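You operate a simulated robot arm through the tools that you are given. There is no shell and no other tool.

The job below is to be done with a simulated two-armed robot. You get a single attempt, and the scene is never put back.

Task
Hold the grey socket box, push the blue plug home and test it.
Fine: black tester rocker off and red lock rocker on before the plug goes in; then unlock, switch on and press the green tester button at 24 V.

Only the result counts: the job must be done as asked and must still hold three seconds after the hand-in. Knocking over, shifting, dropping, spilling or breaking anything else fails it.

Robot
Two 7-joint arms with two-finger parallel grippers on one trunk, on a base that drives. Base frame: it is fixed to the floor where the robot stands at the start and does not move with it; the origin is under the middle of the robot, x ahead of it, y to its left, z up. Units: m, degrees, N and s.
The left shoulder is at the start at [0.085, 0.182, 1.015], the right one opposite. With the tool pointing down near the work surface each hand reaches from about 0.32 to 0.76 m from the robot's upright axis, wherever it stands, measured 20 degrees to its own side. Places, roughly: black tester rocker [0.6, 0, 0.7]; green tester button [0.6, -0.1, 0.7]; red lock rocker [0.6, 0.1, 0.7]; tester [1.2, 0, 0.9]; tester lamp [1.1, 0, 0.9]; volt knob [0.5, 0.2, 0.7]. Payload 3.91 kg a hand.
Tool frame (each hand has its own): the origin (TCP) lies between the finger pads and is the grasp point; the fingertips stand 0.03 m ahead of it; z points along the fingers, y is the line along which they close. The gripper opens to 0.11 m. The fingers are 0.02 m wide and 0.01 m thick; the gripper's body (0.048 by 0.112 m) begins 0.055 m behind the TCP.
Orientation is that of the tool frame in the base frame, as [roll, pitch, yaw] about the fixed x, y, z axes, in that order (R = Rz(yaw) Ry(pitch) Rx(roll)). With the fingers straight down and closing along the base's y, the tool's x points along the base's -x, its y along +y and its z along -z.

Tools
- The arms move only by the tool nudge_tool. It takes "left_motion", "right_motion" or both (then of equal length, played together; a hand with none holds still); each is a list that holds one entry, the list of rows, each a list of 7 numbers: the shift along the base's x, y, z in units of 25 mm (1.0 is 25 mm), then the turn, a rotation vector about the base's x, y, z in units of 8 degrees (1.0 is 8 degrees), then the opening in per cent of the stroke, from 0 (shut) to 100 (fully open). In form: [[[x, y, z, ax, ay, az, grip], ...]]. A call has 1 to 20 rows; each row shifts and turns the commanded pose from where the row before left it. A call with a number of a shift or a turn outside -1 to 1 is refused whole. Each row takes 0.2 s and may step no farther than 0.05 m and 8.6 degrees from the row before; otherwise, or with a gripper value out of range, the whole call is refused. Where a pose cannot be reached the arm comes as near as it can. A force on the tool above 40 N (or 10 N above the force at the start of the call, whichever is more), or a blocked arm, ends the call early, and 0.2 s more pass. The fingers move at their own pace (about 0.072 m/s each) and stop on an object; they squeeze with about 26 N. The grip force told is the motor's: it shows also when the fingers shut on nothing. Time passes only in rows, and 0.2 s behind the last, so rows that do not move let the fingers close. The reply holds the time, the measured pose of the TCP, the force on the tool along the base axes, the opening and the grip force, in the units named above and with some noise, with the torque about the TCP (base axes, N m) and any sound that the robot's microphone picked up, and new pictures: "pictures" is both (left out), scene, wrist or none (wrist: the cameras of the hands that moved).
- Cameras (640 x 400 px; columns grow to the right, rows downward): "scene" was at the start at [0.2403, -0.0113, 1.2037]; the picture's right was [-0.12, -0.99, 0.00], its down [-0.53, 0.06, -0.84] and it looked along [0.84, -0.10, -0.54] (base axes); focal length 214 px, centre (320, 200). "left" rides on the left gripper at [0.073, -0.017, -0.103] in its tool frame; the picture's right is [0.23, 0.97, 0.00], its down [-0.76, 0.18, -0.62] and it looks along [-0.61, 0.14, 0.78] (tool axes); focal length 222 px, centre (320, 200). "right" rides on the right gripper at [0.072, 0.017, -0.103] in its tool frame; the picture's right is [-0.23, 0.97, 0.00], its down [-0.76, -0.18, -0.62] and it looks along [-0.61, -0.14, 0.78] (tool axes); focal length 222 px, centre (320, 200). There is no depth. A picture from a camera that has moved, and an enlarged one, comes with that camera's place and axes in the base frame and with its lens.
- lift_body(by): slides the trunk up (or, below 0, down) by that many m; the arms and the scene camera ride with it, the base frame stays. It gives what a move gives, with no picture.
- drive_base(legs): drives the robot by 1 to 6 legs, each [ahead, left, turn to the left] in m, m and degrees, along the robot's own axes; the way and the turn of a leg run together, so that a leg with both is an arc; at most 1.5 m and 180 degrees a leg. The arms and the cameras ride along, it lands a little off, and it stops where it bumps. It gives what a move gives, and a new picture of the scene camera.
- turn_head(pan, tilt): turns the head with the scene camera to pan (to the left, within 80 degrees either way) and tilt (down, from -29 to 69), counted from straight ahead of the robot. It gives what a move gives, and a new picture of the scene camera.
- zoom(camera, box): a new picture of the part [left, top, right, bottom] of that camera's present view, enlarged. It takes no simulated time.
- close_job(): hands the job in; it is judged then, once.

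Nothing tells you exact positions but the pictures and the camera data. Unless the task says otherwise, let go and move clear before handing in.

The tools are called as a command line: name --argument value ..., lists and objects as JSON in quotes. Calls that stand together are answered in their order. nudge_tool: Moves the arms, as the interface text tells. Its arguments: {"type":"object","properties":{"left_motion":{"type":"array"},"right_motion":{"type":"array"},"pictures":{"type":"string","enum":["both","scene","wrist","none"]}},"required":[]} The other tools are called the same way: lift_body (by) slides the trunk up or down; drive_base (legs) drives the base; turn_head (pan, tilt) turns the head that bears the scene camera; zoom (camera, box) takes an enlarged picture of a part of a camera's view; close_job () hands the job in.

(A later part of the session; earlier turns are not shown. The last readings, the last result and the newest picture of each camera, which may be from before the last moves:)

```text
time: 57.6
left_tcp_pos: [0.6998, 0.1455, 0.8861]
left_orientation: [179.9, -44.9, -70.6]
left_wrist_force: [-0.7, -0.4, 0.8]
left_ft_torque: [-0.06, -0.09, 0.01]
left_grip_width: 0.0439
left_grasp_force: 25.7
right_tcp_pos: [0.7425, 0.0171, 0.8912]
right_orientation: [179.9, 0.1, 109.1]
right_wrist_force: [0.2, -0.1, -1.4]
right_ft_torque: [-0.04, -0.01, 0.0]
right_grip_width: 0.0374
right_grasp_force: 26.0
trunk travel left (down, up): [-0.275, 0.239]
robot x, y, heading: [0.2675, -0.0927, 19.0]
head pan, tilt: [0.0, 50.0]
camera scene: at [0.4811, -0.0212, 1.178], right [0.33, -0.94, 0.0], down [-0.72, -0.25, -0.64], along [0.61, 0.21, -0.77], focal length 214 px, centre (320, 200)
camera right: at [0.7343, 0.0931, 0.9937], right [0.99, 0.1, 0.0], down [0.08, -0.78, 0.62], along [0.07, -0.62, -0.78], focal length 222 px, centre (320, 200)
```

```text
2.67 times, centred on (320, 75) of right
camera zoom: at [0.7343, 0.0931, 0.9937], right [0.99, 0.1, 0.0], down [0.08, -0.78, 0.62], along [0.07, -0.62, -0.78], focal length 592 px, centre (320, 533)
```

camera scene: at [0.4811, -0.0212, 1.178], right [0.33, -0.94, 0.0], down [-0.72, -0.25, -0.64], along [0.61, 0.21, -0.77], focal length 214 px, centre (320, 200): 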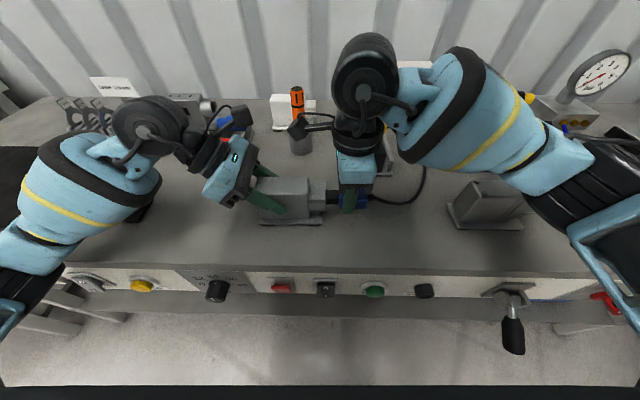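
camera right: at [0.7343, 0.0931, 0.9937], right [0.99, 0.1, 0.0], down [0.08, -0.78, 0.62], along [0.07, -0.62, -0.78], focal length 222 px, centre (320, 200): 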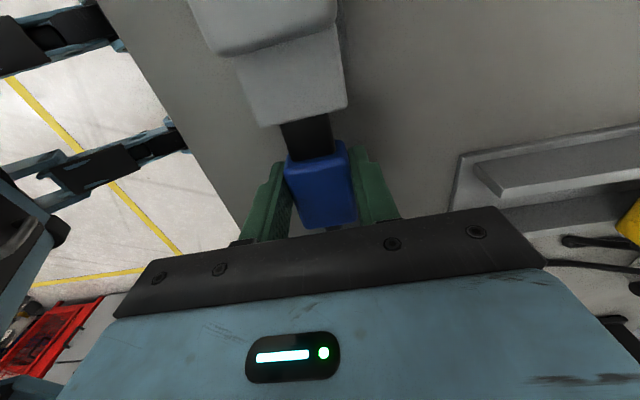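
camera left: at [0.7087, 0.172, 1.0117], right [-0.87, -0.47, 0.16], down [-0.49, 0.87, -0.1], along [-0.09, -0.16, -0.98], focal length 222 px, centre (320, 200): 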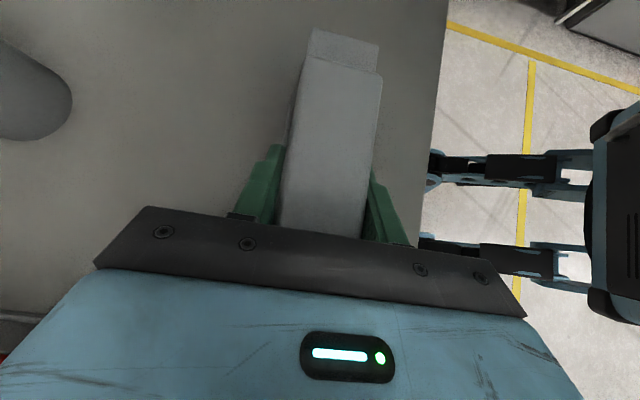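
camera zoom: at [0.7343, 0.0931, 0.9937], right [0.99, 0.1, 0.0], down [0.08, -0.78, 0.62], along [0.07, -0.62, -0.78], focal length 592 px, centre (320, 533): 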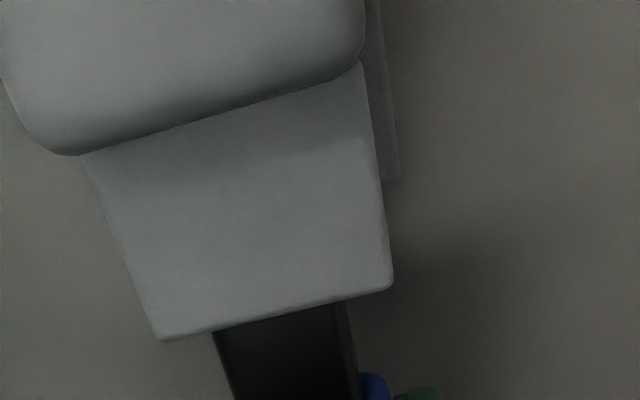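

The tip appears to have entered the mouth by about 2 mm, with no side force. I'll keep pushing in 2 mm steps.

nudge_tool --right_motion '[[[-0.0262, 0.0756, 0, 0, 0, 0, 0], [-0.0262, 0.0756, 0, 0, 0, 0, 0], [-0.0262, 0.0756, 0, 0, 0, 0, 0], [-0.0262, 0.0756, 0, 0, 0, 0, 0]]]' --pictures "both"

zoom --camera "scene" --box '[280, 165, 376, 225]'

zoom --camera "left" --box '[240, 0, 440, 125]'

```text
time: 58.6
left_tcp_pos: [0.6993, 0.1449, 0.8867]
left_orientation: [179.9, -44.9, -70.5]
left_wrist_force: [0.3, -0.2, 0.6]
left_ft_torque: [-0.04, -0.1, -0.03]
left_grip_width: 0.044
left_grasp_force: 26.4
right_tcp_pos: [0.7395, 0.0246, 0.8906]
right_orientation: [179.9, 0.2, 109.1]
right_wrist_force: [-0.1, 0.5, -1.1]
right_ft_torque: [-0.03, 0.0, -0.03]
right_grip_width: 0.0379
right_grasp_force: 25.9
trunk travel left (down, up): [-0.275, 0.239]
robot x, y, heading: [0.267, -0.0953, 19.1]
head pan, tilt: [0.0, 50.0]
camera scene: at [0.4811, -0.0212, 1.178], right [0.33, -0.94, 0.0], down [-0.72, -0.25, -0.64], along [0.61, 0.21, -0.77], focal length 214 px, centre (320, 200)
camera right: at [0.7313, 0.1006, 0.9938], right [0.99, 0.1, 0.0], down [0.08, -0.78, 0.62], along [0.07, -0.62, -0.78], focal length 222 px, centre (320, 200)
```

scene: 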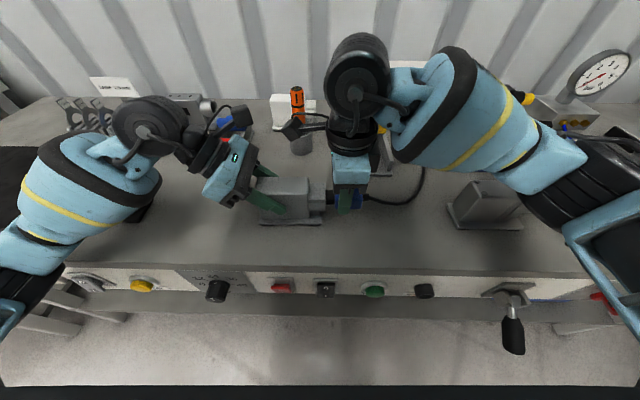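
right: 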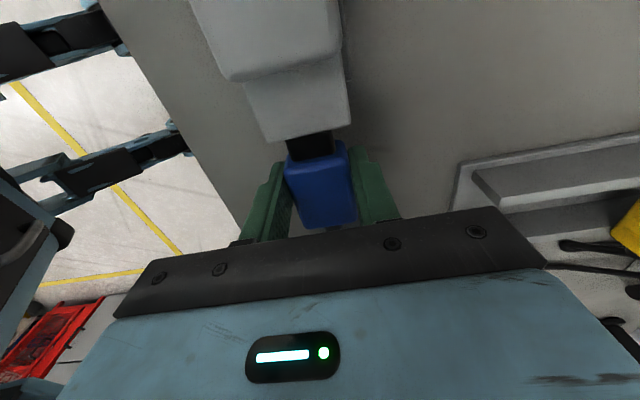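

```text
6.67 times, centred on (328, 195) of scene
camera zoom: at [0.4811, -0.0212, 1.178], right [0.33, -0.94, 0.0], down [-0.72, -0.25, -0.64], along [0.61, 0.21, -0.77], focal length 1430 px, centre (267, 233)
```

zoom: 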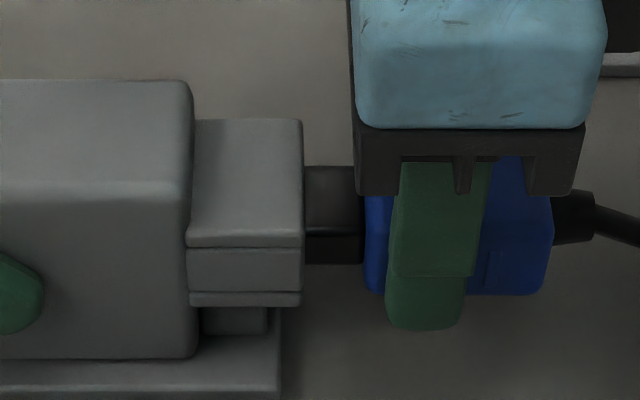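

```text
3.20 times, centred on (340, 62) of left
camera zoom: at [0.7087, 0.172, 1.0117], right [-0.87, -0.47, 0.16], down [-0.49, 0.87, -0.1], along [-0.09, -0.16, -0.98], focal length 711 px, centre (256, 640)
```

zoom: 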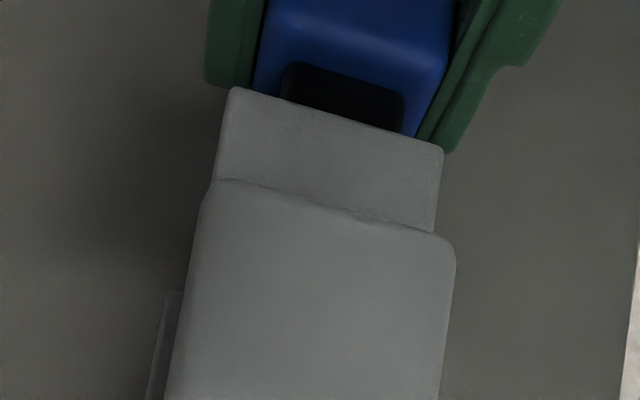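

The tip is about 10 mm in with no resistance. I'll continue towards home.

nudge_tool --right_motion '[[[-0.0262, 0.0756, 0, 0, 0, 0, 0], [-0.0262, 0.0756, 0, 0, 0, 0, 0], [-0.0262, 0.0756, 0, 0, 0, 0, 0], [-0.0262, 0.0756, 0, 0, 0, 0, 0], [-0.0262, 0.0756, 0, 0, 0, 0, 0], [-0.0262, 0.0756, 0, 0, 0, 0, 0]]]' --pictures "both"

zoom --camera "scene" --box '[280, 165, 376, 225]'

zoom --camera "left" --box '[240, 0, 440, 125]'

```text
time: 60.0
left_tcp_pos: [0.6991, 0.1465, 0.887]
left_orientation: [179.9, -45.0, -70.6]
left_wrist_force: [-0.8, -2.5, 1.4]
left_ft_torque: [0.45, -0.09, -0.15]
left_grip_width: 0.0439
left_grasp_force: 26.6
right_tcp_pos: [0.7338, 0.0367, 0.891]
right_orientation: [179.9, -0.1, 109.2]
right_wrist_force: [0.8, 6.0, -0.9]
right_ft_torque: [0.05, 0.0, -0.06]
right_grip_width: 0.0374
right_grasp_force: 25.8
trunk travel left (down, up): [-0.275, 0.239]
robot x, y, heading: [0.2619, -0.0921, 19.5]
head pan, tilt: [0.0, 50.0]
camera scene: at [0.4812, -0.0209, 1.178], right [0.33, -0.94, 0.0], down [-0.72, -0.25, -0.64], along [0.61, 0.21, -0.77], focal length 214 px, centre (320, 200)
camera right: at [0.7266, 0.1127, 0.9943], right [0.99, 0.1, 0.0], down [0.08, -0.78, 0.62], along [0.07, -0.62, -0.78], focal length 222 px, centre (320, 200)
```

scene: 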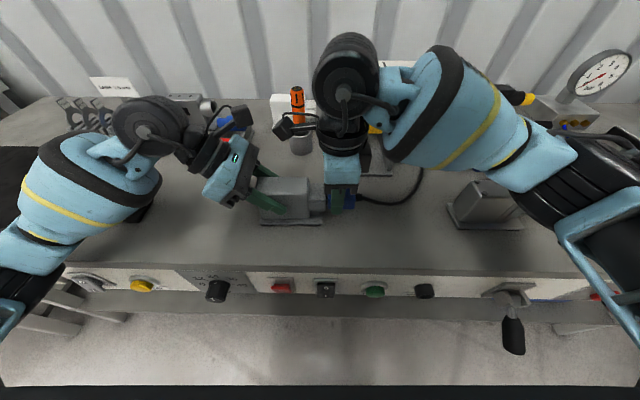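
right: 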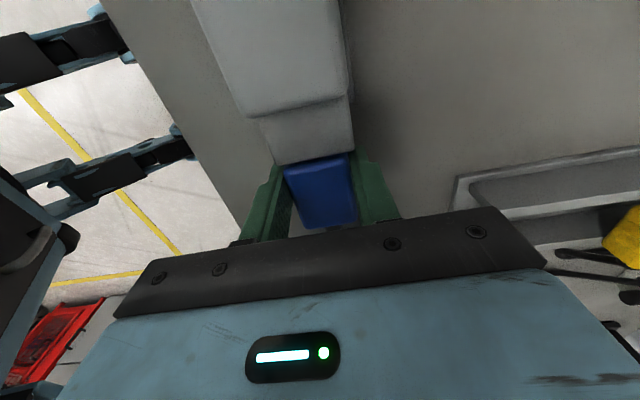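

```text
6.67 times, centred on (328, 195) of scene
camera zoom: at [0.4812, -0.0209, 1.178], right [0.33, -0.94, 0.0], down [-0.72, -0.25, -0.64], along [0.61, 0.21, -0.77], focal length 1430 px, centre (267, 233)
```

zoom: 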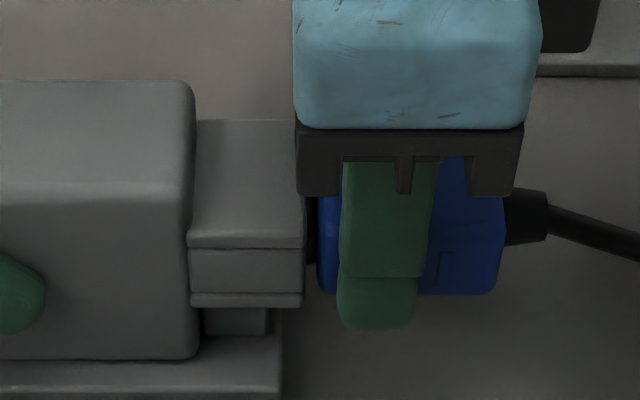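

```text
3.20 times, centred on (340, 62) of left
camera zoom: at [0.7086, 0.1719, 1.0117], right [-0.87, -0.47, 0.16], down [-0.49, 0.87, -0.1], along [-0.09, -0.16, -0.98], focal length 711 px, centre (256, 640)
```

zoom: 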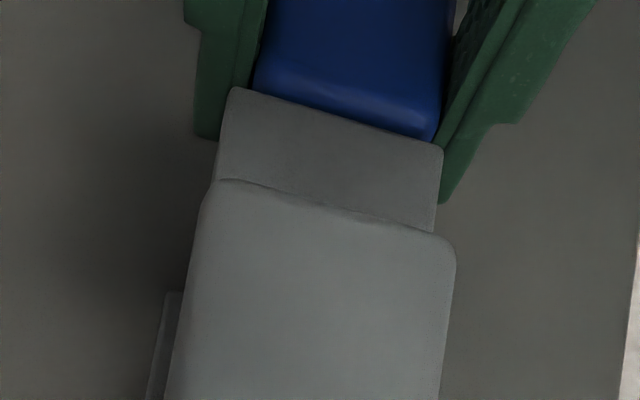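

About 3–4 mm of tip is still showing. I'll push the rest in 1 mm steps.

nudge_tool --right_motion '[[[-0.0131, 0.0378, 0, 0, 0, 0, 0], [-0.0131, 0.0378, 0, 0, 0, 0, 0], [-0.0131, 0.0378, 0, 0, 0, 0, 0], [-0.0131, 0.0378, 0, 0, 0, 0, 0]]]' --pictures "both"

zoom --camera "scene" --box '[280, 165, 376, 225]'

zoom --camera "left" --box '[240, 0, 440, 125]'

```text
time: 61.0
left_tcp_pos: [0.6991, 0.1459, 0.8865]
left_orientation: [179.8, -44.9, -70.5]
left_wrist_force: [-0.6, -2.3, 1.1]
left_ft_torque: [-0.07, -0.05, -0.06]
left_grip_width: 0.0439
left_grasp_force: 26.4
right_tcp_pos: [0.7355, 0.0392, 0.8919]
right_orientation: [179.9, 0.0, 109.1]
right_wrist_force: [0.2, 0.2, -1.6]
right_ft_torque: [-0.04, -0.05, -0.03]
right_grip_width: 0.0375
right_grasp_force: 25.6
trunk travel left (down, up): [-0.275, 0.239]
robot x, y, heading: [0.2624, -0.0959, 19.1]
head pan, tilt: [0.0, 50.0]
camera scene: at [0.4811, -0.0214, 1.178], right [0.33, -0.94, 0.0], down [-0.72, -0.25, -0.64], along [0.61, 0.21, -0.77], focal length 214 px, centre (320, 200)
camera right: at [0.7262, 0.1154, 0.9938], right [0.99, 0.1, 0.0], down [0.08, -0.78, 0.62], along [0.07, -0.62, -0.78], focal length 222 px, centre (320, 200)
```

scene: 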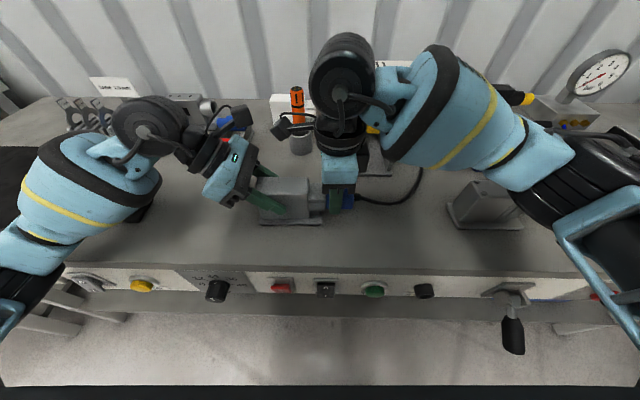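
right: 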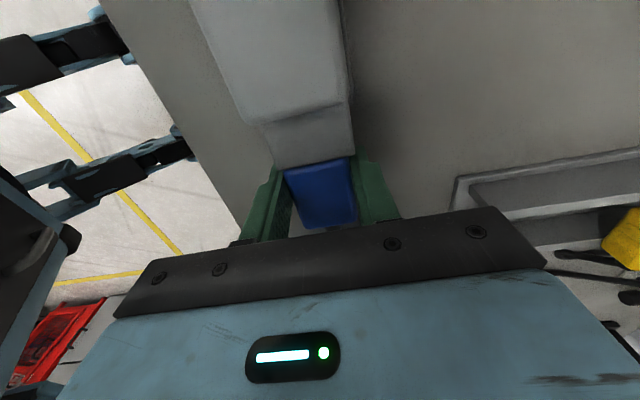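

```text
6.67 times, centred on (328, 195) of scene
camera zoom: at [0.4811, -0.0214, 1.178], right [0.33, -0.94, 0.0], down [-0.72, -0.25, -0.64], along [0.61, 0.21, -0.77], focal length 1430 px, centre (267, 233)
```

zoom: 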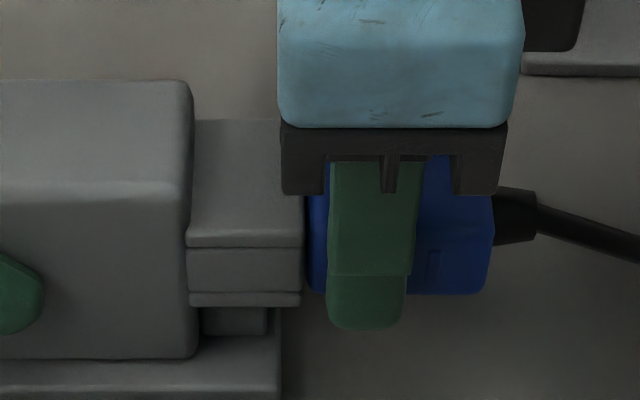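

```text
3.20 times, centred on (340, 62) of left
camera zoom: at [0.7088, 0.1718, 1.0117], right [-0.87, -0.47, 0.16], down [-0.49, 0.87, -0.1], along [-0.09, -0.16, -0.98], focal length 711 px, centre (256, 640)
```

zoom: 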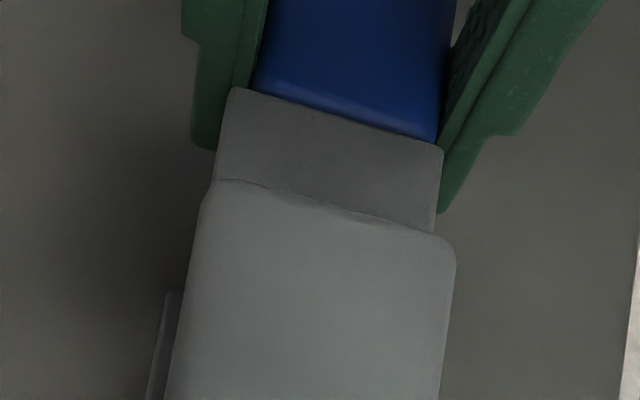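

Only about 1 mm of gap remains. I'll push until it seats against the box.

nudge_tool --right_motion '[[[-0.0131, 0.0378, 0, 0, 0, 0, 0], [-0.0131, 0.0378, 0, 0, 0, 0, 0], [-0.0131, 0.0378, 0, 0, 0, 0, 0]]]' --pictures "wrist"

zoom --camera "scene" --box '[280, 165, 376, 225]'

```text
time: 61.8
left_tcp_pos: [0.6991, 0.1458, 0.887]
left_orientation: [179.9, -44.9, -70.5]
left_wrist_force: [-5.7, 9.3, 2.1]
left_ft_torque: [-0.63, -0.2, -0.43]
left_grip_width: 0.0439
left_grasp_force: 26.2
right_tcp_pos: [0.7338, 0.0424, 0.8908]
right_orientation: [179.9, 0.3, 108.9]
right_wrist_force: [6.0, -12.1, -1.2]
right_ft_torque: [-0.06, -0.04, 0.22]
right_grip_width: 0.0379
right_grasp_force: 26.0
trunk travel left (down, up): [-0.275, 0.239]
robot x, y, heading: [0.2665, -0.098, 19.2]
head pan, tilt: [0.0, 50.0]
camera right: at [0.7262, 0.1172, 0.9937], right [0.99, 0.1, 0.0], down [0.08, -0.78, 0.63], along [0.07, -0.62, -0.78], focal length 222 px, centre (320, 200)
```

right: 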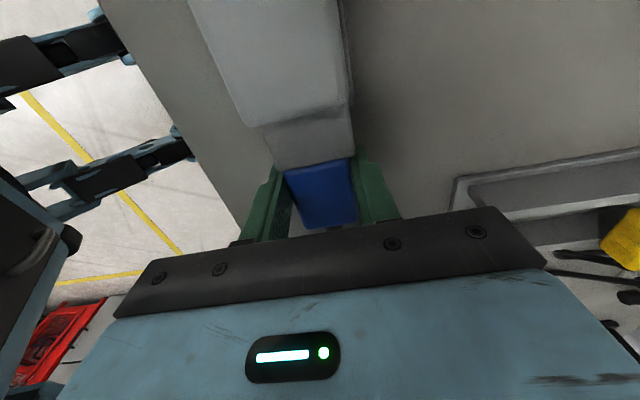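

```text
6.67 times, centred on (328, 195) of scene
camera zoom: at [0.4811, -0.0215, 1.178], right [0.33, -0.94, 0.0], down [-0.72, -0.25, -0.64], along [0.61, 0.21, -0.77], focal length 1430 px, centre (267, 233)
```

zoom: 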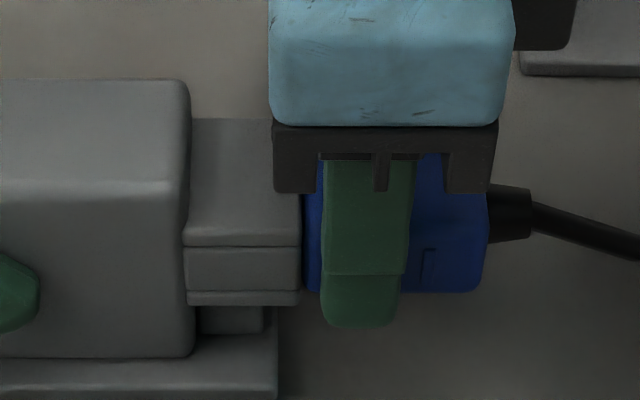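

Contact force is about 13 N and the plug face is against the mouth. I'll press slightly more to make sure it is fully seated.

nudge_tool --right_motion '[[[-0.0131, 0.0378, 0, 0, 0, 0, 0], [-0.0131, 0.0378, 0, 0, 0, 0, 0], [0, 0, 0, 0, 0, 0, 0]]]' --pictures "both"

zoom --camera "scene" --box '[280, 165, 376, 225]'

zoom --camera "left" --box '[240, 0, 440, 125]'

```text
time: 62.6
left_tcp_pos: [0.6994, 0.1458, 0.8862]
left_orientation: [179.9, -44.8, -70.4]
left_wrist_force: [-7.2, 16.6, 3.3]
left_ft_torque: [0.14, 0.04, -0.36]
left_grip_width: 0.0439
left_grasp_force: 25.9
right_tcp_pos: [0.7334, 0.0437, 0.8905]
right_orientation: [179.8, 0.3, 109.0]
right_wrist_force: [8.0, -16.1, -1.0]
right_ft_torque: [-0.12, -0.11, 0.09]
right_grip_width: 0.0377
right_grasp_force: 26.4
trunk travel left (down, up): [-0.275, 0.239]
robot x, y, heading: [0.2646, -0.0986, 19.2]
head pan, tilt: [0.0, 50.0]
camera scene: at [0.4812, -0.0212, 1.178], right [0.33, -0.94, 0.0], down [-0.72, -0.25, -0.64], along [0.61, 0.21, -0.77], focal length 214 px, centre (320, 200)
camera right: at [0.7252, 0.12, 0.9939], right [0.99, 0.1, 0.0], down [0.08, -0.78, 0.63], along [0.07, -0.62, -0.78], focal length 222 px, centre (320, 200)
```

scene: 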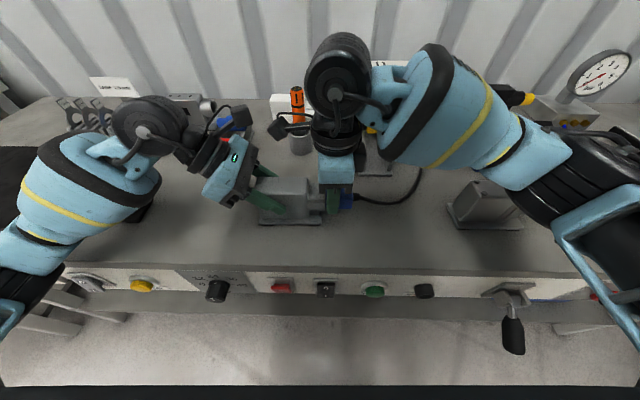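
right: 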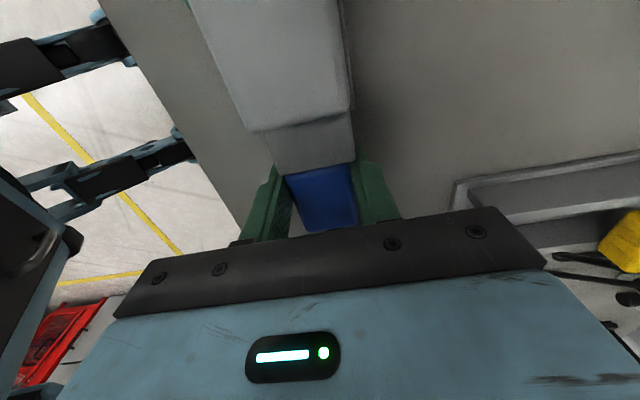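

```text
6.67 times, centred on (328, 195) of scene
camera zoom: at [0.4812, -0.0212, 1.178], right [0.33, -0.94, 0.0], down [-0.72, -0.25, -0.64], along [0.61, 0.21, -0.77], focal length 1430 px, centre (267, 233)
```

zoom: 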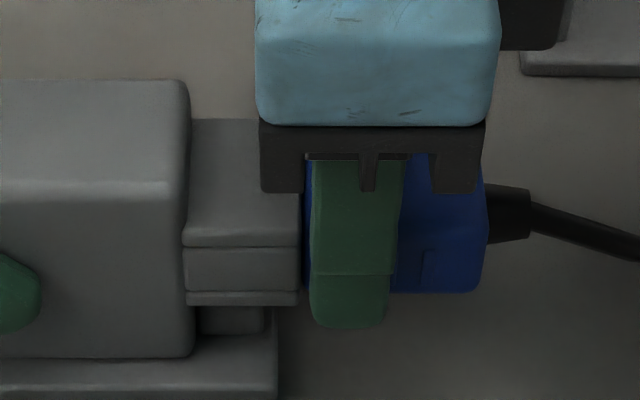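

```text
3.20 times, centred on (340, 62) of left
camera zoom: at [0.7089, 0.1724, 1.0116], right [-0.86, -0.48, 0.16], down [-0.49, 0.86, -0.1], along [-0.09, -0.16, -0.98], focal length 711 px, centre (256, 640)
```

zoom: 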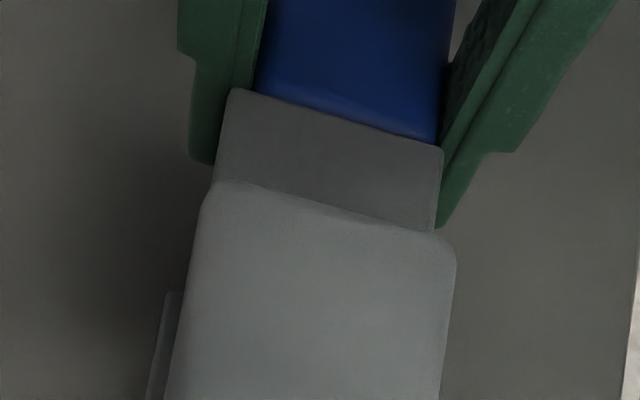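

The fingers have started to slip on a plug that no longer moves, so it is home at about 18 N. I'll relieve the load slightly, open the right hand and lift clear while the left still holds the box.

nudge_tool --right_motion '[[[0.0131, -0.0378, 0, 0, 0, 0, 0], [0, 0, 0, 0, 0, 0, 20], [0, 0, 0, 0, 0, 0, 60], [0, 0, 0, 0, 0, 0, 60], [0, 0, 0, 0, 0, 0, 60]]]' --pictures "both"

zoom --camera "scene" --box '[280, 165, 376, 225]'

zoom --camera "left" --box '[240, 0, 440, 125]'

```text
time: 63.8
left_tcp_pos: [0.6996, 0.1442, 0.887]
left_orientation: [179.7, -45.1, -70.6]
left_wrist_force: [-0.5, -1.4, 0.6]
left_ft_torque: [-0.19, -0.08, -0.1]
left_grip_width: 0.044
left_grasp_force: 26.2
right_tcp_pos: [0.7326, 0.0438, 0.8914]
right_orientation: [179.8, -0.1, 109.1]
right_wrist_force: [0.1, -0.5, 0.7]
right_ft_torque: [0.01, 0.05, 0.01]
right_grip_width: 0.066
right_grasp_force: 0.0
trunk travel left (down, up): [-0.275, 0.239]
robot x, y, heading: [0.2631, -0.0974, 19.5]
head pan, tilt: [0.0, 50.0]
camera scene: at [0.4811, -0.0213, 1.178], right [0.33, -0.94, 0.0], down [-0.72, -0.25, -0.64], along [0.61, 0.21, -0.77], focal length 214 px, centre (320, 200)
camera right: at [0.7248, 0.1194, 0.9942], right [0.99, 0.1, 0.0], down [0.08, -0.78, 0.62], along [0.07, -0.62, -0.78], focal length 222 px, centre (320, 200)
```

scene: 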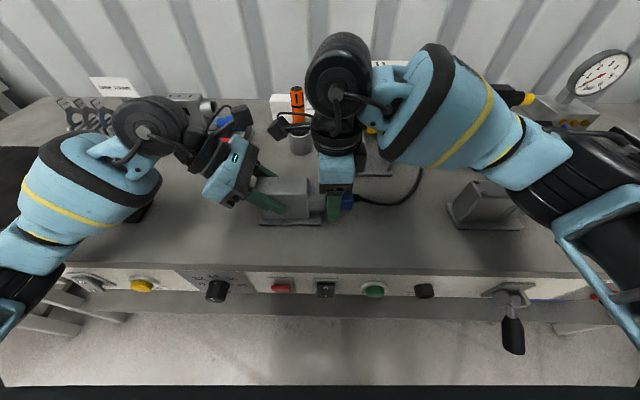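
right: 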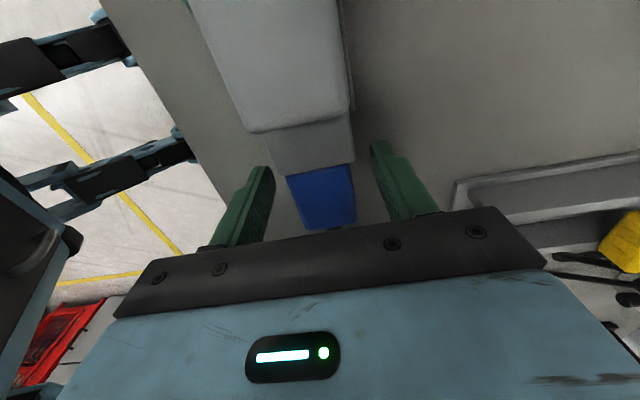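

```text
6.67 times, centred on (328, 195) of scene
camera zoom: at [0.4811, -0.0213, 1.178], right [0.33, -0.94, 0.0], down [-0.72, -0.25, -0.64], along [0.61, 0.21, -0.77], focal length 1430 px, centre (267, 233)
```

zoom: 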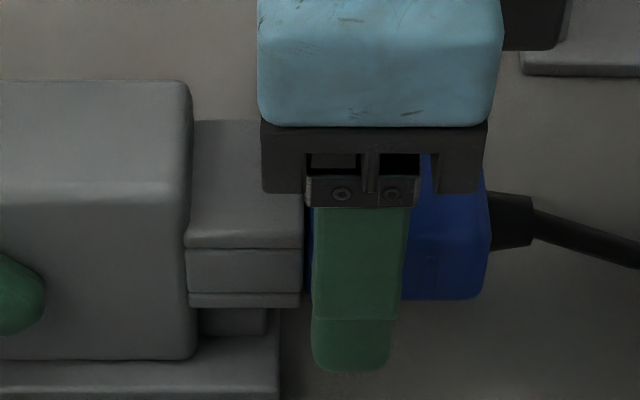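

```text
3.20 times, centred on (340, 62) of left
camera zoom: at [0.7087, 0.1715, 1.0116], right [-0.87, -0.47, 0.16], down [-0.49, 0.87, -0.1], along [-0.1, -0.16, -0.98], focal length 711 px, centre (256, 640)
```

zoom: 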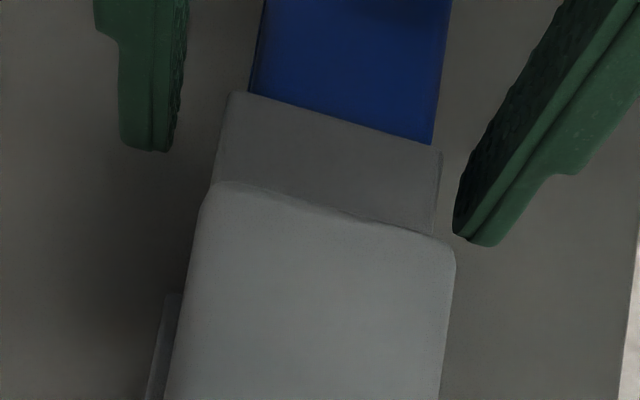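

The plug stays in the socket. I'll lift the right hand straight up and check the seating.

nudge_tool --right_motion '[[[0, 0, 0.8, 0, 0, 0, 60], [0, 0, 1, 0, 0, 0, 60], [0, 0, 1, 0, 0, 0, 60], [0, 0, 1, 0, 0, 0, 60], [0.327, -0.945, 0, 0, 0, 0, 60], [0.327, -0.945, 0, 0, 0, 0, 60], [0.327, -0.945, 0, 0, 0, 0, 60], [0.327, -0.945, 0, 0, 0, 0, 60]]]' --pictures "both"

zoom --camera "scene" --box '[280, 165, 376, 225]'

zoom --camera "left" --box '[240, 0, 440, 125]'

```text
time: 65.6
left_tcp_pos: [0.6996, 0.1452, 0.8861]
left_orientation: [179.9, -44.9, -70.6]
left_wrist_force: [1.4, -0.4, 0.0]
left_ft_torque: [-0.1, -0.18, 0.05]
left_grip_width: 0.0436
left_grasp_force: 26.0
right_tcp_pos: [0.7664, -0.0507, 0.9854]
right_orientation: [-179.9, 0.1, 109.0]
right_wrist_force: [-0.2, -0.7, -0.3]
right_ft_torque: [0.03, 0.02, 0.01]
right_grip_width: 0.0659
right_grasp_force: 0.0
trunk travel left (down, up): [-0.275, 0.239]
robot x, y, heading: [0.2631, -0.0989, 19.1]
head pan, tilt: [0.0, 50.0]
camera scene: at [0.4813, -0.0215, 1.178], right [0.33, -0.94, 0.0], down [-0.72, -0.25, -0.64], along [0.61, 0.21, -0.77], focal length 214 px, centre (320, 200)
camera right: at [0.7576, 0.0242, 1.0891], right [0.99, 0.1, 0.0], down [0.08, -0.78, 0.62], along [0.07, -0.62, -0.78], focal length 222 px, centre (320, 200)
```

scene: 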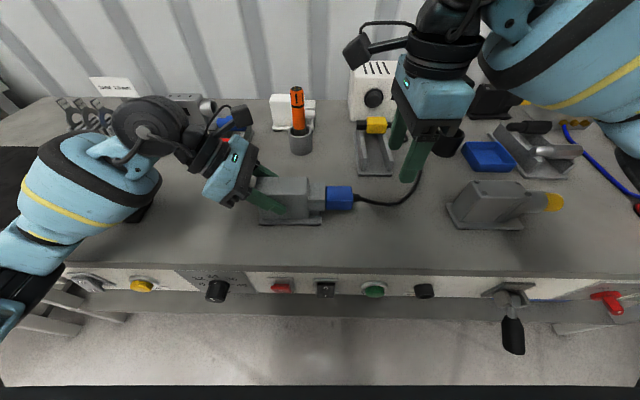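
right: 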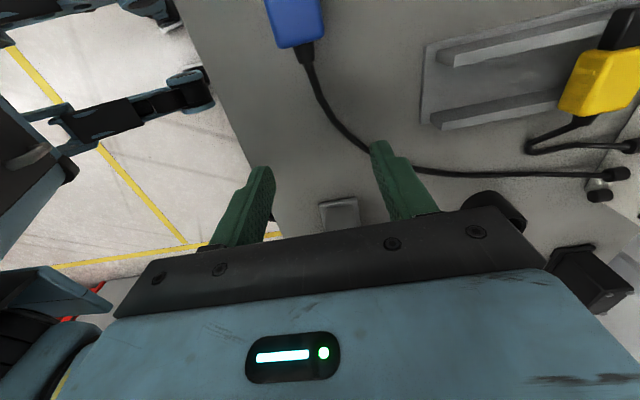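

```text
6.67 times, centred on (328, 195) of scene
camera zoom: at [0.4813, -0.0215, 1.178], right [0.33, -0.94, 0.0], down [-0.72, -0.25, -0.64], along [0.61, 0.21, -0.77], focal length 1430 px, centre (267, 233)
```

zoom: 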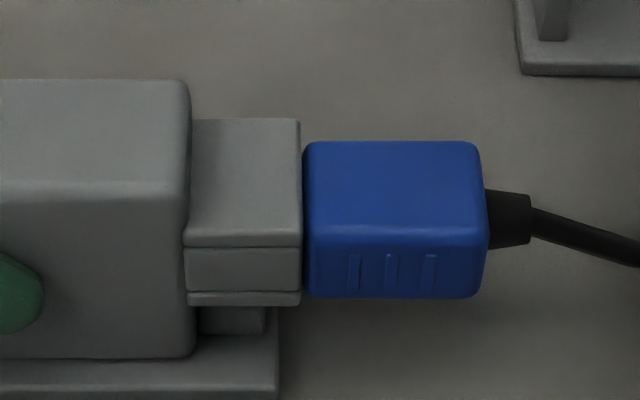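

```text
3.20 times, centred on (340, 62) of left
camera zoom: at [0.709, 0.1718, 1.0116], right [-0.87, -0.47, 0.16], down [-0.49, 0.86, -0.1], along [-0.09, -0.16, -0.98], focal length 711 px, centre (256, 640)
```

zoom: 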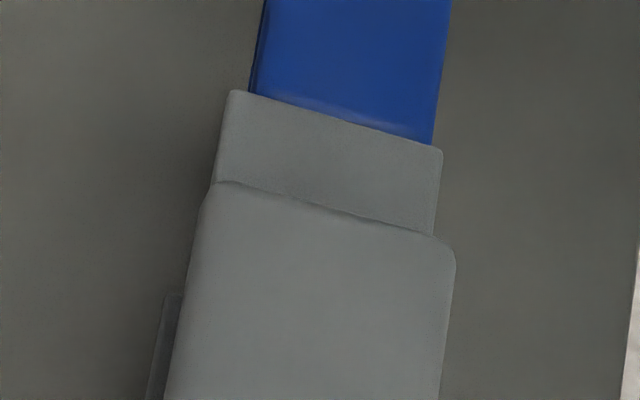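

zoom --camera "scene" --box '[310, 175, 346, 215]'

zoom --camera "right" --box '[230, 0, 390, 100]'

```text
10.00 times, centred on (328, 195) of scene
camera zoom: at [0.4813, -0.0215, 1.178], right [0.33, -0.94, 0.0], down [-0.72, -0.25, -0.64], along [0.61, 0.21, -0.77], focal length 2145 px, centre (240, 250)
```

zoom: 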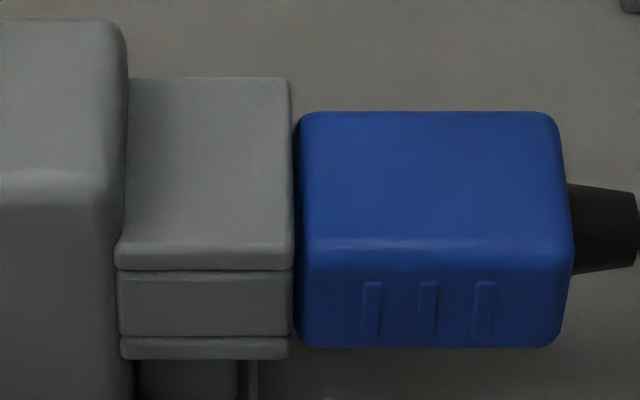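

```text
4.00 times, centred on (310, 50) of right
camera zoom: at [0.7576, 0.0242, 1.0891], right [0.99, 0.1, 0.0], down [0.08, -0.78, 0.62], along [0.07, -0.62, -0.78], focal length 888 px, centre (360, 800)
```

zoom: 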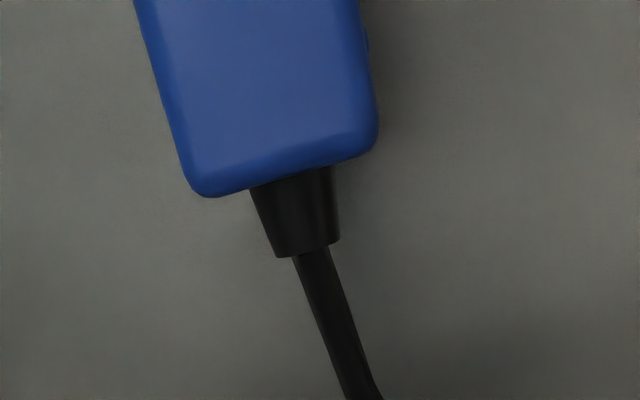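

The plug is seated against the socket. There was a pull-in just before the end, then a hard stop. Now I'll open the left hand and back it away along its own axis.

nudge_tool --left_motion '[[[0, 0, 0, 0, 0, 0, 45], [0, 0, 0, 0, 0, 0, 60], [0, 0, 0, 0, 0, 0, 80], [0, 0, 0, 0, 0, 0, 80], [-0.204, 0.59, 0.6, 0, 0, 0, 80], [-0.204, 0.59, 0.6, 0, 0, 0, 80], [-0.204, 0.59, 0.6, 0, 0, 0, 80], [-0.204, 0.59, 0.6, 0, 0, 0, 80], [-0.204, 0.59, 0.6, 0, 0, 0, 80], [-0.204, 0.59, 0.6, 0, 0, 0, 80], [-0.204, 0.59, 0.6, 0, 0, 0, 80], [-0.204, 0.59, 0.6, 0, 0, 0, 80], [-0.204, 0.59, 0.6, 0, 0, 0, 80], [-0.204, 0.59, 0.6, 0, 0, 0, 80]]]' --pictures "both"

zoom --camera "scene" --box '[230, 150, 390, 250]'

```text
time: 68.6
left_tcp_pos: [0.6465, 0.2929, 1.0365]
left_orientation: [179.8, -44.9, -70.6]
left_wrist_force: [0.2, -0.3, -1.1]
left_ft_torque: [-0.01, -0.03, -0.02]
left_grip_width: 0.0879
left_grasp_force: 0.0
right_tcp_pos: [0.765, -0.0506, 0.9873]
right_orientation: [180.0, 0.1, 109.2]
right_wrist_force: [-0.9, 0.0, 0.1]
right_ft_torque: [-0.01, 0.02, -0.01]
right_grip_width: 0.0659
right_grasp_force: 0.2
trunk travel left (down, up): [-0.275, 0.239]
robot x, y, heading: [0.2671, -0.0947, 19.4]
head pan, tilt: [0.0, 50.0]
camera scene: at [0.481, -0.0211, 1.178], right [0.33, -0.94, 0.0], down [-0.72, -0.25, -0.64], along [0.61, 0.21, -0.77], focal length 214 px, centre (320, 200)
camera left: at [0.657, 0.3197, 1.161], right [-0.87, -0.47, 0.16], down [-0.49, 0.87, -0.1], along [-0.09, -0.16, -0.98], focal length 222 px, centre (320, 200)
```

scene: 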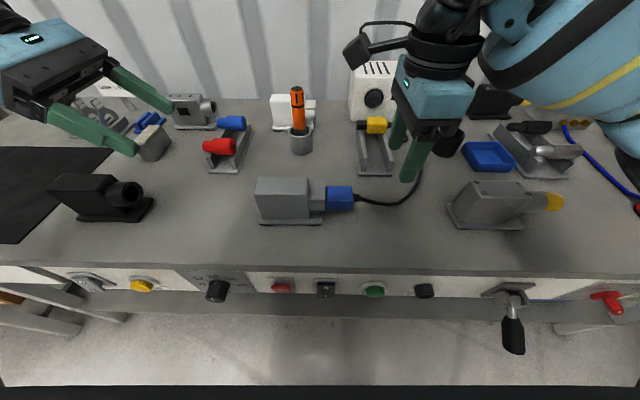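
left: 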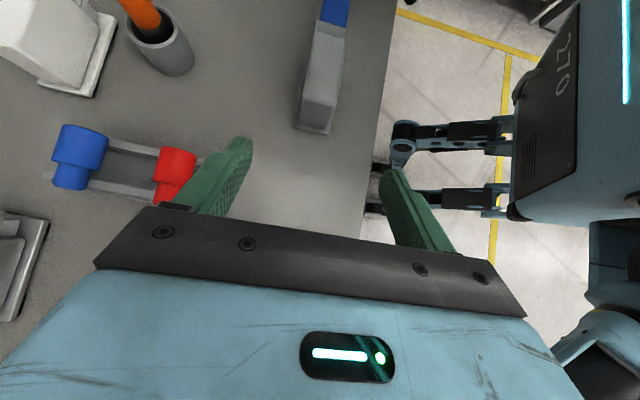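

```text
4.00 times, centred on (310, 200) of scene
camera zoom: at [0.481, -0.0211, 1.178], right [0.33, -0.94, 0.0], down [-0.72, -0.25, -0.64], along [0.61, 0.21, -0.77], focal length 858 px, centre (360, 200)
```

zoom: 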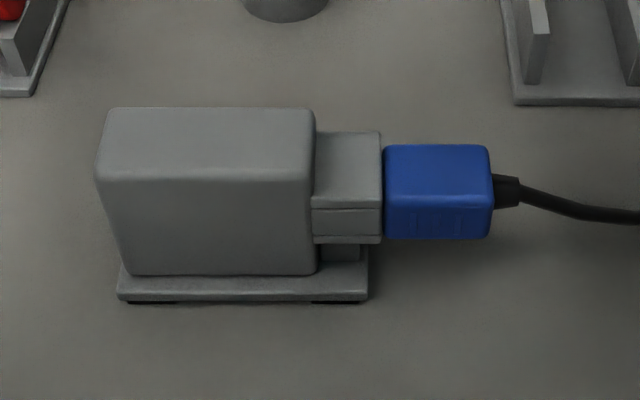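

The box and plug stand undisturbed. I'll drive back to the earlier distance so the right hand can reach the front controls.

drive_base --legs '[[-0.21, 0, 0]]'

turn_head --pan 0 --tilt 42

```text
time: 70.3
left_tcp_pos: [0.4471, 0.2234, 1.0362]
left_orientation: [179.9, -44.8, -70.5]
left_wrist_force: [-0.9, 0.5, -0.1]
left_ft_torque: [0.0, -0.02, 0.01]
left_grip_width: 0.0881
left_grasp_force: 0.0
right_tcp_pos: [0.5647, -0.1212, 0.9865]
right_orientation: [179.9, 0.1, 109.1]
right_wrist_force: [-1.0, 0.3, 0.0]
right_ft_torque: [0.03, -0.03, 0.01]
right_grip_width: 0.066
right_grasp_force: 0.0
trunk travel left (down, up): [-0.275, 0.239]
robot x, y, heading: [0.0692, -0.1661, 19.0]
head pan, tilt: [0.0, 50.0]
camera scene: at [0.2807, -0.0913, 1.1781], right [0.33, -0.94, 0.0], down [-0.72, -0.25, -0.64], along [0.61, 0.21, -0.77], focal length 214 px, centre (320, 200)
```

scene: 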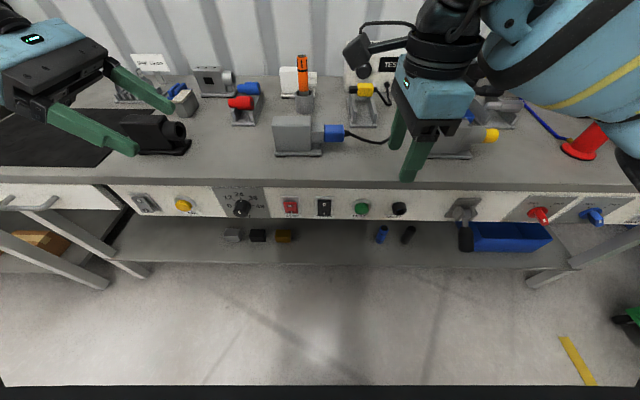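

```text
time: 71.0
left_tcp_pos: [0.4475, 0.2231, 1.0351]
left_orientation: [179.8, -45.0, -70.6]
left_wrist_force: [-0.1, -0.2, -0.1]
left_ft_torque: [0.02, -0.02, 0.02]
left_grip_width: 0.0881
left_grasp_force: 0.1
right_tcp_pos: [0.5668, -0.1206, 0.9858]
right_orientation: [179.9, 0.1, 109.0]
right_wrist_force: [-0.2, -0.3, -0.6]
right_ft_torque: [0.02, -0.02, -0.02]
right_grip_width: 0.0661
right_grasp_force: 0.0
trunk travel left (down, up): [-0.275, 0.239]
robot x, y, heading: [0.0653, -0.1635, 19.1]
head pan, tilt: [0.0, 42.0]
camera scene: at [0.2877, -0.0888, 1.1892], right [0.33, -0.94, 0.0], down [-0.63, -0.22, -0.74], along [0.7, 0.24, -0.67], focal length 214 px, centre (320, 200)
```

scene: 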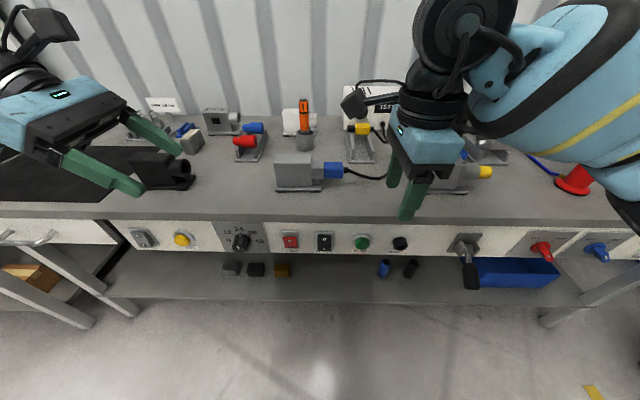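

I'll turn the right hand back to face the panel, close its fingers, and move the left hand further away.

nudge_tool --right_motion '[[[0, 0, 0, 0, 0, 0.9375, 40], [0, 0, 0, 0, 0, 0.9375, 20], [0, 0, 0, 0, 0, 0.9375, 0], [0, 0, 0, 0, 0, 0.9375, 0], [0, 0, 0, 0, 0, 0.9375, 0], [0, 0, 0, 0, 0, 0.9375, 0], [0, 0, 0, 0, 0, 0.9375, 0], [0, 0, 0, 0, 0, 0.9375, 0], [0, 0, 0, 0, 0, 0.9375, 0], [0, 0, 0, 0, 0, 0.9375, 0], [0, 0, 0, 0, 0, 0.9375, 0], [0, 0, 0, 0, 0, 0.9375, 0]]]' --left_motion '[[[-0.1635, 0.4725, 0, 0, 0, 0, 80], [-0.1635, 0.4725, 0, 0, 0, 0, 80], [-0.1635, 0.4725, 0, 0, 0, 0, 80], [-0.1635, 0.4725, 0, 0, 0, 0, 80], [-0.1635, 0.4725, 0, 0, 0, 0, 80], [-0.1635, 0.4725, 0, 0, 0, 0, 80], [-0.1635, 0.4725, 0, 0, 0, 0, 80], [-0.1635, 0.4725, 0, 0, 0, 0, 80], [-0.1635, 0.4725, 0, 0, 0, 0, 80], [-0.1635, 0.4725, 0, 0, 0, 0, 80], [0, 0, 0, 0, 0, 0, 80], [0, 0, 0, 0, 0, 0, 80]]]' --pictures "scene"

```text
time: 73.6
left_tcp_pos: [0.4073, 0.3416, 1.0353]
left_orientation: [179.8, -44.9, -70.6]
left_wrist_force: [0.1, 0.2, -0.5]
left_ft_torque: [0.0, -0.01, 0.02]
left_grip_width: 0.0881
left_grasp_force: 0.0
right_tcp_pos: [0.5653, -0.1207, 0.987]
right_orientation: [180.0, 0.0, -160.8]
right_wrist_force: [-0.2, 0.3, -0.7]
right_ft_torque: [0.01, 0.02, -0.03]
right_grip_width: 0.0
right_grasp_force: 25.9
trunk travel left (down, up): [-0.275, 0.239]
robot x, y, heading: [0.0689, -0.1684, 19.1]
head pan, tilt: [0.0, 42.0]
camera scene: at [0.2875, -0.0888, 1.1892], right [0.33, -0.94, 0.0], down [-0.63, -0.22, -0.74], along [0.7, 0.24, -0.67], focal length 214 px, centre (320, 200)
```

scene: 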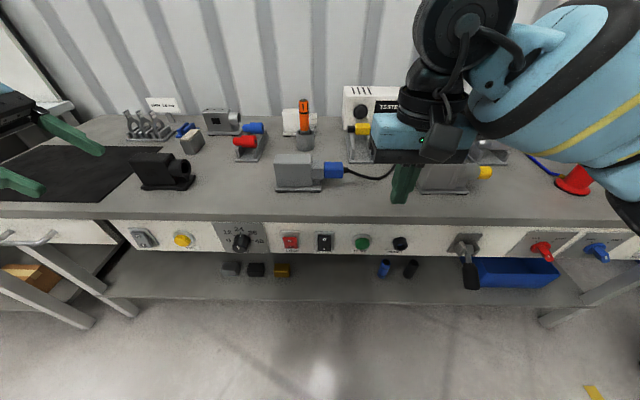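

nudge_tool --right_motion '[[[-0.268, 0.775, -0.92, 0.306, -0.886, 0, 0], [-0.268, 0.775, -0.92, 0.306, -0.886, 0, 0], [-0.268, 0.775, -0.92, 0.306, -0.886, 0, 0], [-0.268, 0.775, -0.92, 0.306, -0.886, 0, 0], [-0.268, 0.775, -0.92, 0.306, -0.886, 0, 0], [-0.268, 0.775, -0.92, 0.306, -0.886, 0, 0], [-0.268, 0.775, -0.92, 0, 0, 0, 0], [-0.268, 0.775, -0.92, 0, 0, 0, 0], [-0.268, 0.775, -0.92, 0, 0, 0, 0], [-0.268, 0.775, -0.92, 0, 0, 0, 0]]]' --pictures "both"

zoom --camera "right" --box '[200, 60, 440, 210]'

```text
time: 75.8
left_tcp_pos: [0.4061, 0.3411, 1.0354]
left_orientation: [179.8, -44.9, -70.6]
left_wrist_force: [0.5, 1.5, -0.4]
left_ft_torque: [0.03, 0.0, 0.01]
left_grip_width: 0.0879
left_grasp_force: 0.1
right_tcp_pos: [0.4995, 0.0721, 0.7561]
right_orientation: [180.0, 45.2, -161.0]
right_wrist_force: [0.4, -0.5, -0.1]
right_ft_torque: [-0.04, 0.0, -0.01]
right_grip_width: 0.0
right_grasp_force: 25.8
trunk travel left (down, up): [-0.275, 0.239]
robot x, y, heading: [0.063, -0.1692, 19.3]
head pan, tilt: [0.0, 42.0]
camera scene: at [0.2875, -0.0885, 1.1892], right [0.33, -0.94, 0.0], down [-0.63, -0.22, -0.74], along [0.7, 0.24, -0.67], focal length 214 px, centre (320, 200)
camera right: at [0.3756, 0.0494, 0.7775], right [-0.17, 0.97, 0.16], down [0.15, -0.14, 0.98], along [0.97, 0.19, -0.12], focal length 222 px, centre (320, 200)
```

scene: 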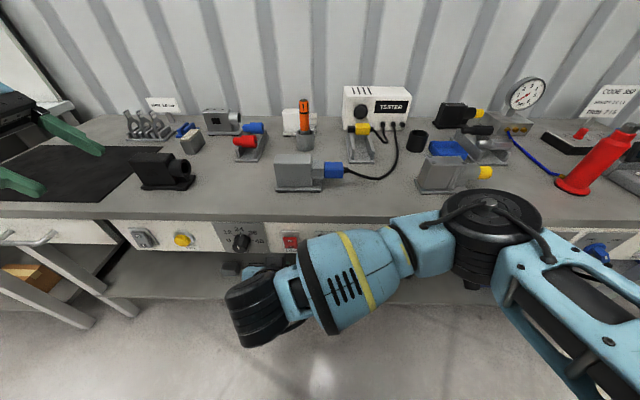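
right: 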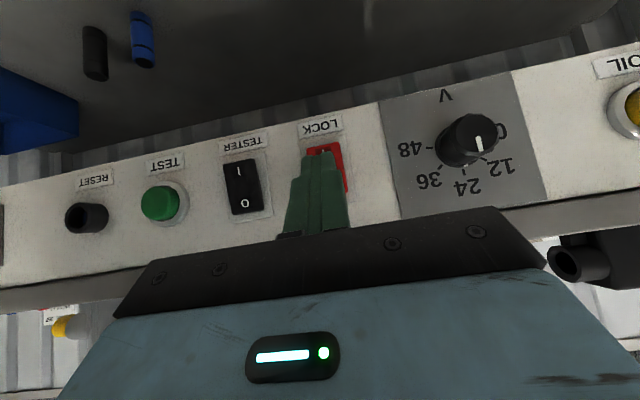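

```text
2.67 times, centred on (320, 135) of right
camera zoom: at [0.3756, 0.0494, 0.7775], right [-0.17, 0.97, 0.16], down [0.15, -0.14, 0.98], along [0.97, 0.19, -0.12], focal length 592 px, centre (320, 373)
```

zoom: 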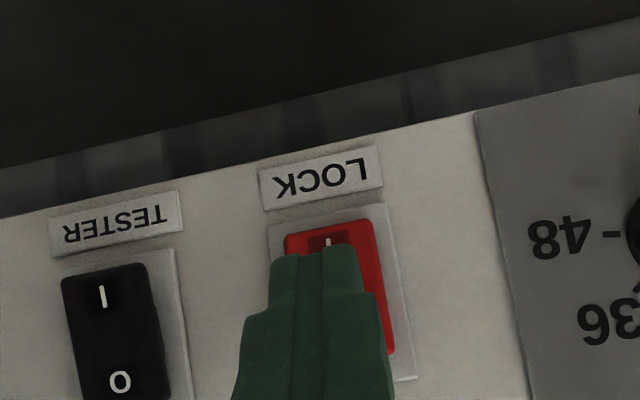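

The tip is aligned with the upper "O" half of LOCK. I'll press to unlock.

nudge_tool --right_motion '[[[0.378, 0.131, 0.02, 0, 0, 0, 0], [0.378, 0.131, 0.02, 0, 0, 0, 0], [0.378, 0.131, 0.02, 0, 0, 0, 0], [0.378, 0.131, 0, 0, 0, 0, 0], [0.378, 0.131, 0, 0, 0, 0, 0], [0.189, 0.0654, 0, 0, 0, 0, 0], [0.113, 0.039, 0, 0, 0, 0, 0], [0.113, 0.039, 0, 0, 0, 0, 0], [0.113, 0.039, 0, 0, 0, 0, 0], [0.113, 0.039, 0, 0, 0, 0, 0]]]' --pictures "wrist"

zoom --camera "right" --box '[200, 60, 440, 210]'

```text
time: 78.0
left_tcp_pos: [0.4072, 0.3415, 1.0358]
left_orientation: [180.0, -44.9, -70.6]
left_wrist_force: [-0.5, -0.3, 0.1]
left_ft_torque: [0.0, 0.01, -0.02]
left_grip_width: 0.088
left_grasp_force: 0.1
right_tcp_pos: [0.5609, 0.095, 0.7576]
right_orientation: [179.8, 45.0, -160.9]
right_wrist_force: [-4.2, -3.1, 0.6]
right_ft_torque: [-0.02, 0.01, -0.05]
right_grip_width: 0.0001
right_grasp_force: 26.2
trunk travel left (down, up): [-0.275, 0.239]
robot x, y, heading: [0.063, -0.1644, 19.2]
head pan, tilt: [0.0, 42.0]
camera right: at [0.4379, 0.0718, 0.7789], right [-0.17, 0.97, 0.16], down [0.15, -0.14, 0.98], along [0.97, 0.19, -0.12], focal length 222 px, centre (320, 200)
```

right: 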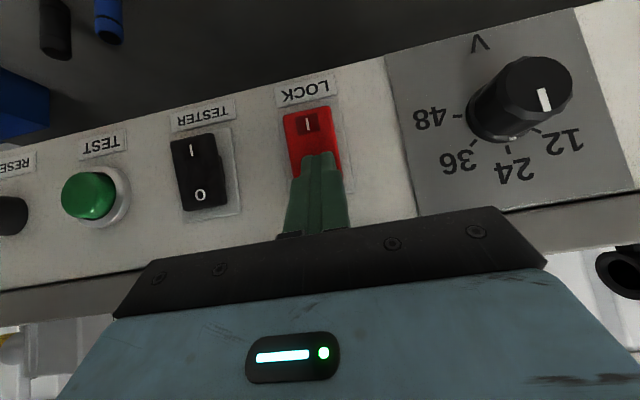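

```text
2.67 times, centred on (320, 135) of right
camera zoom: at [0.4379, 0.0718, 0.7789], right [-0.17, 0.97, 0.16], down [0.15, -0.14, 0.98], along [0.97, 0.19, -0.12], focal length 592 px, centre (320, 373)
```

zoom: 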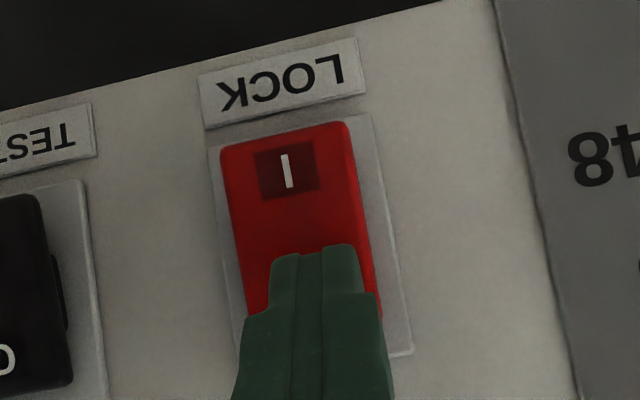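

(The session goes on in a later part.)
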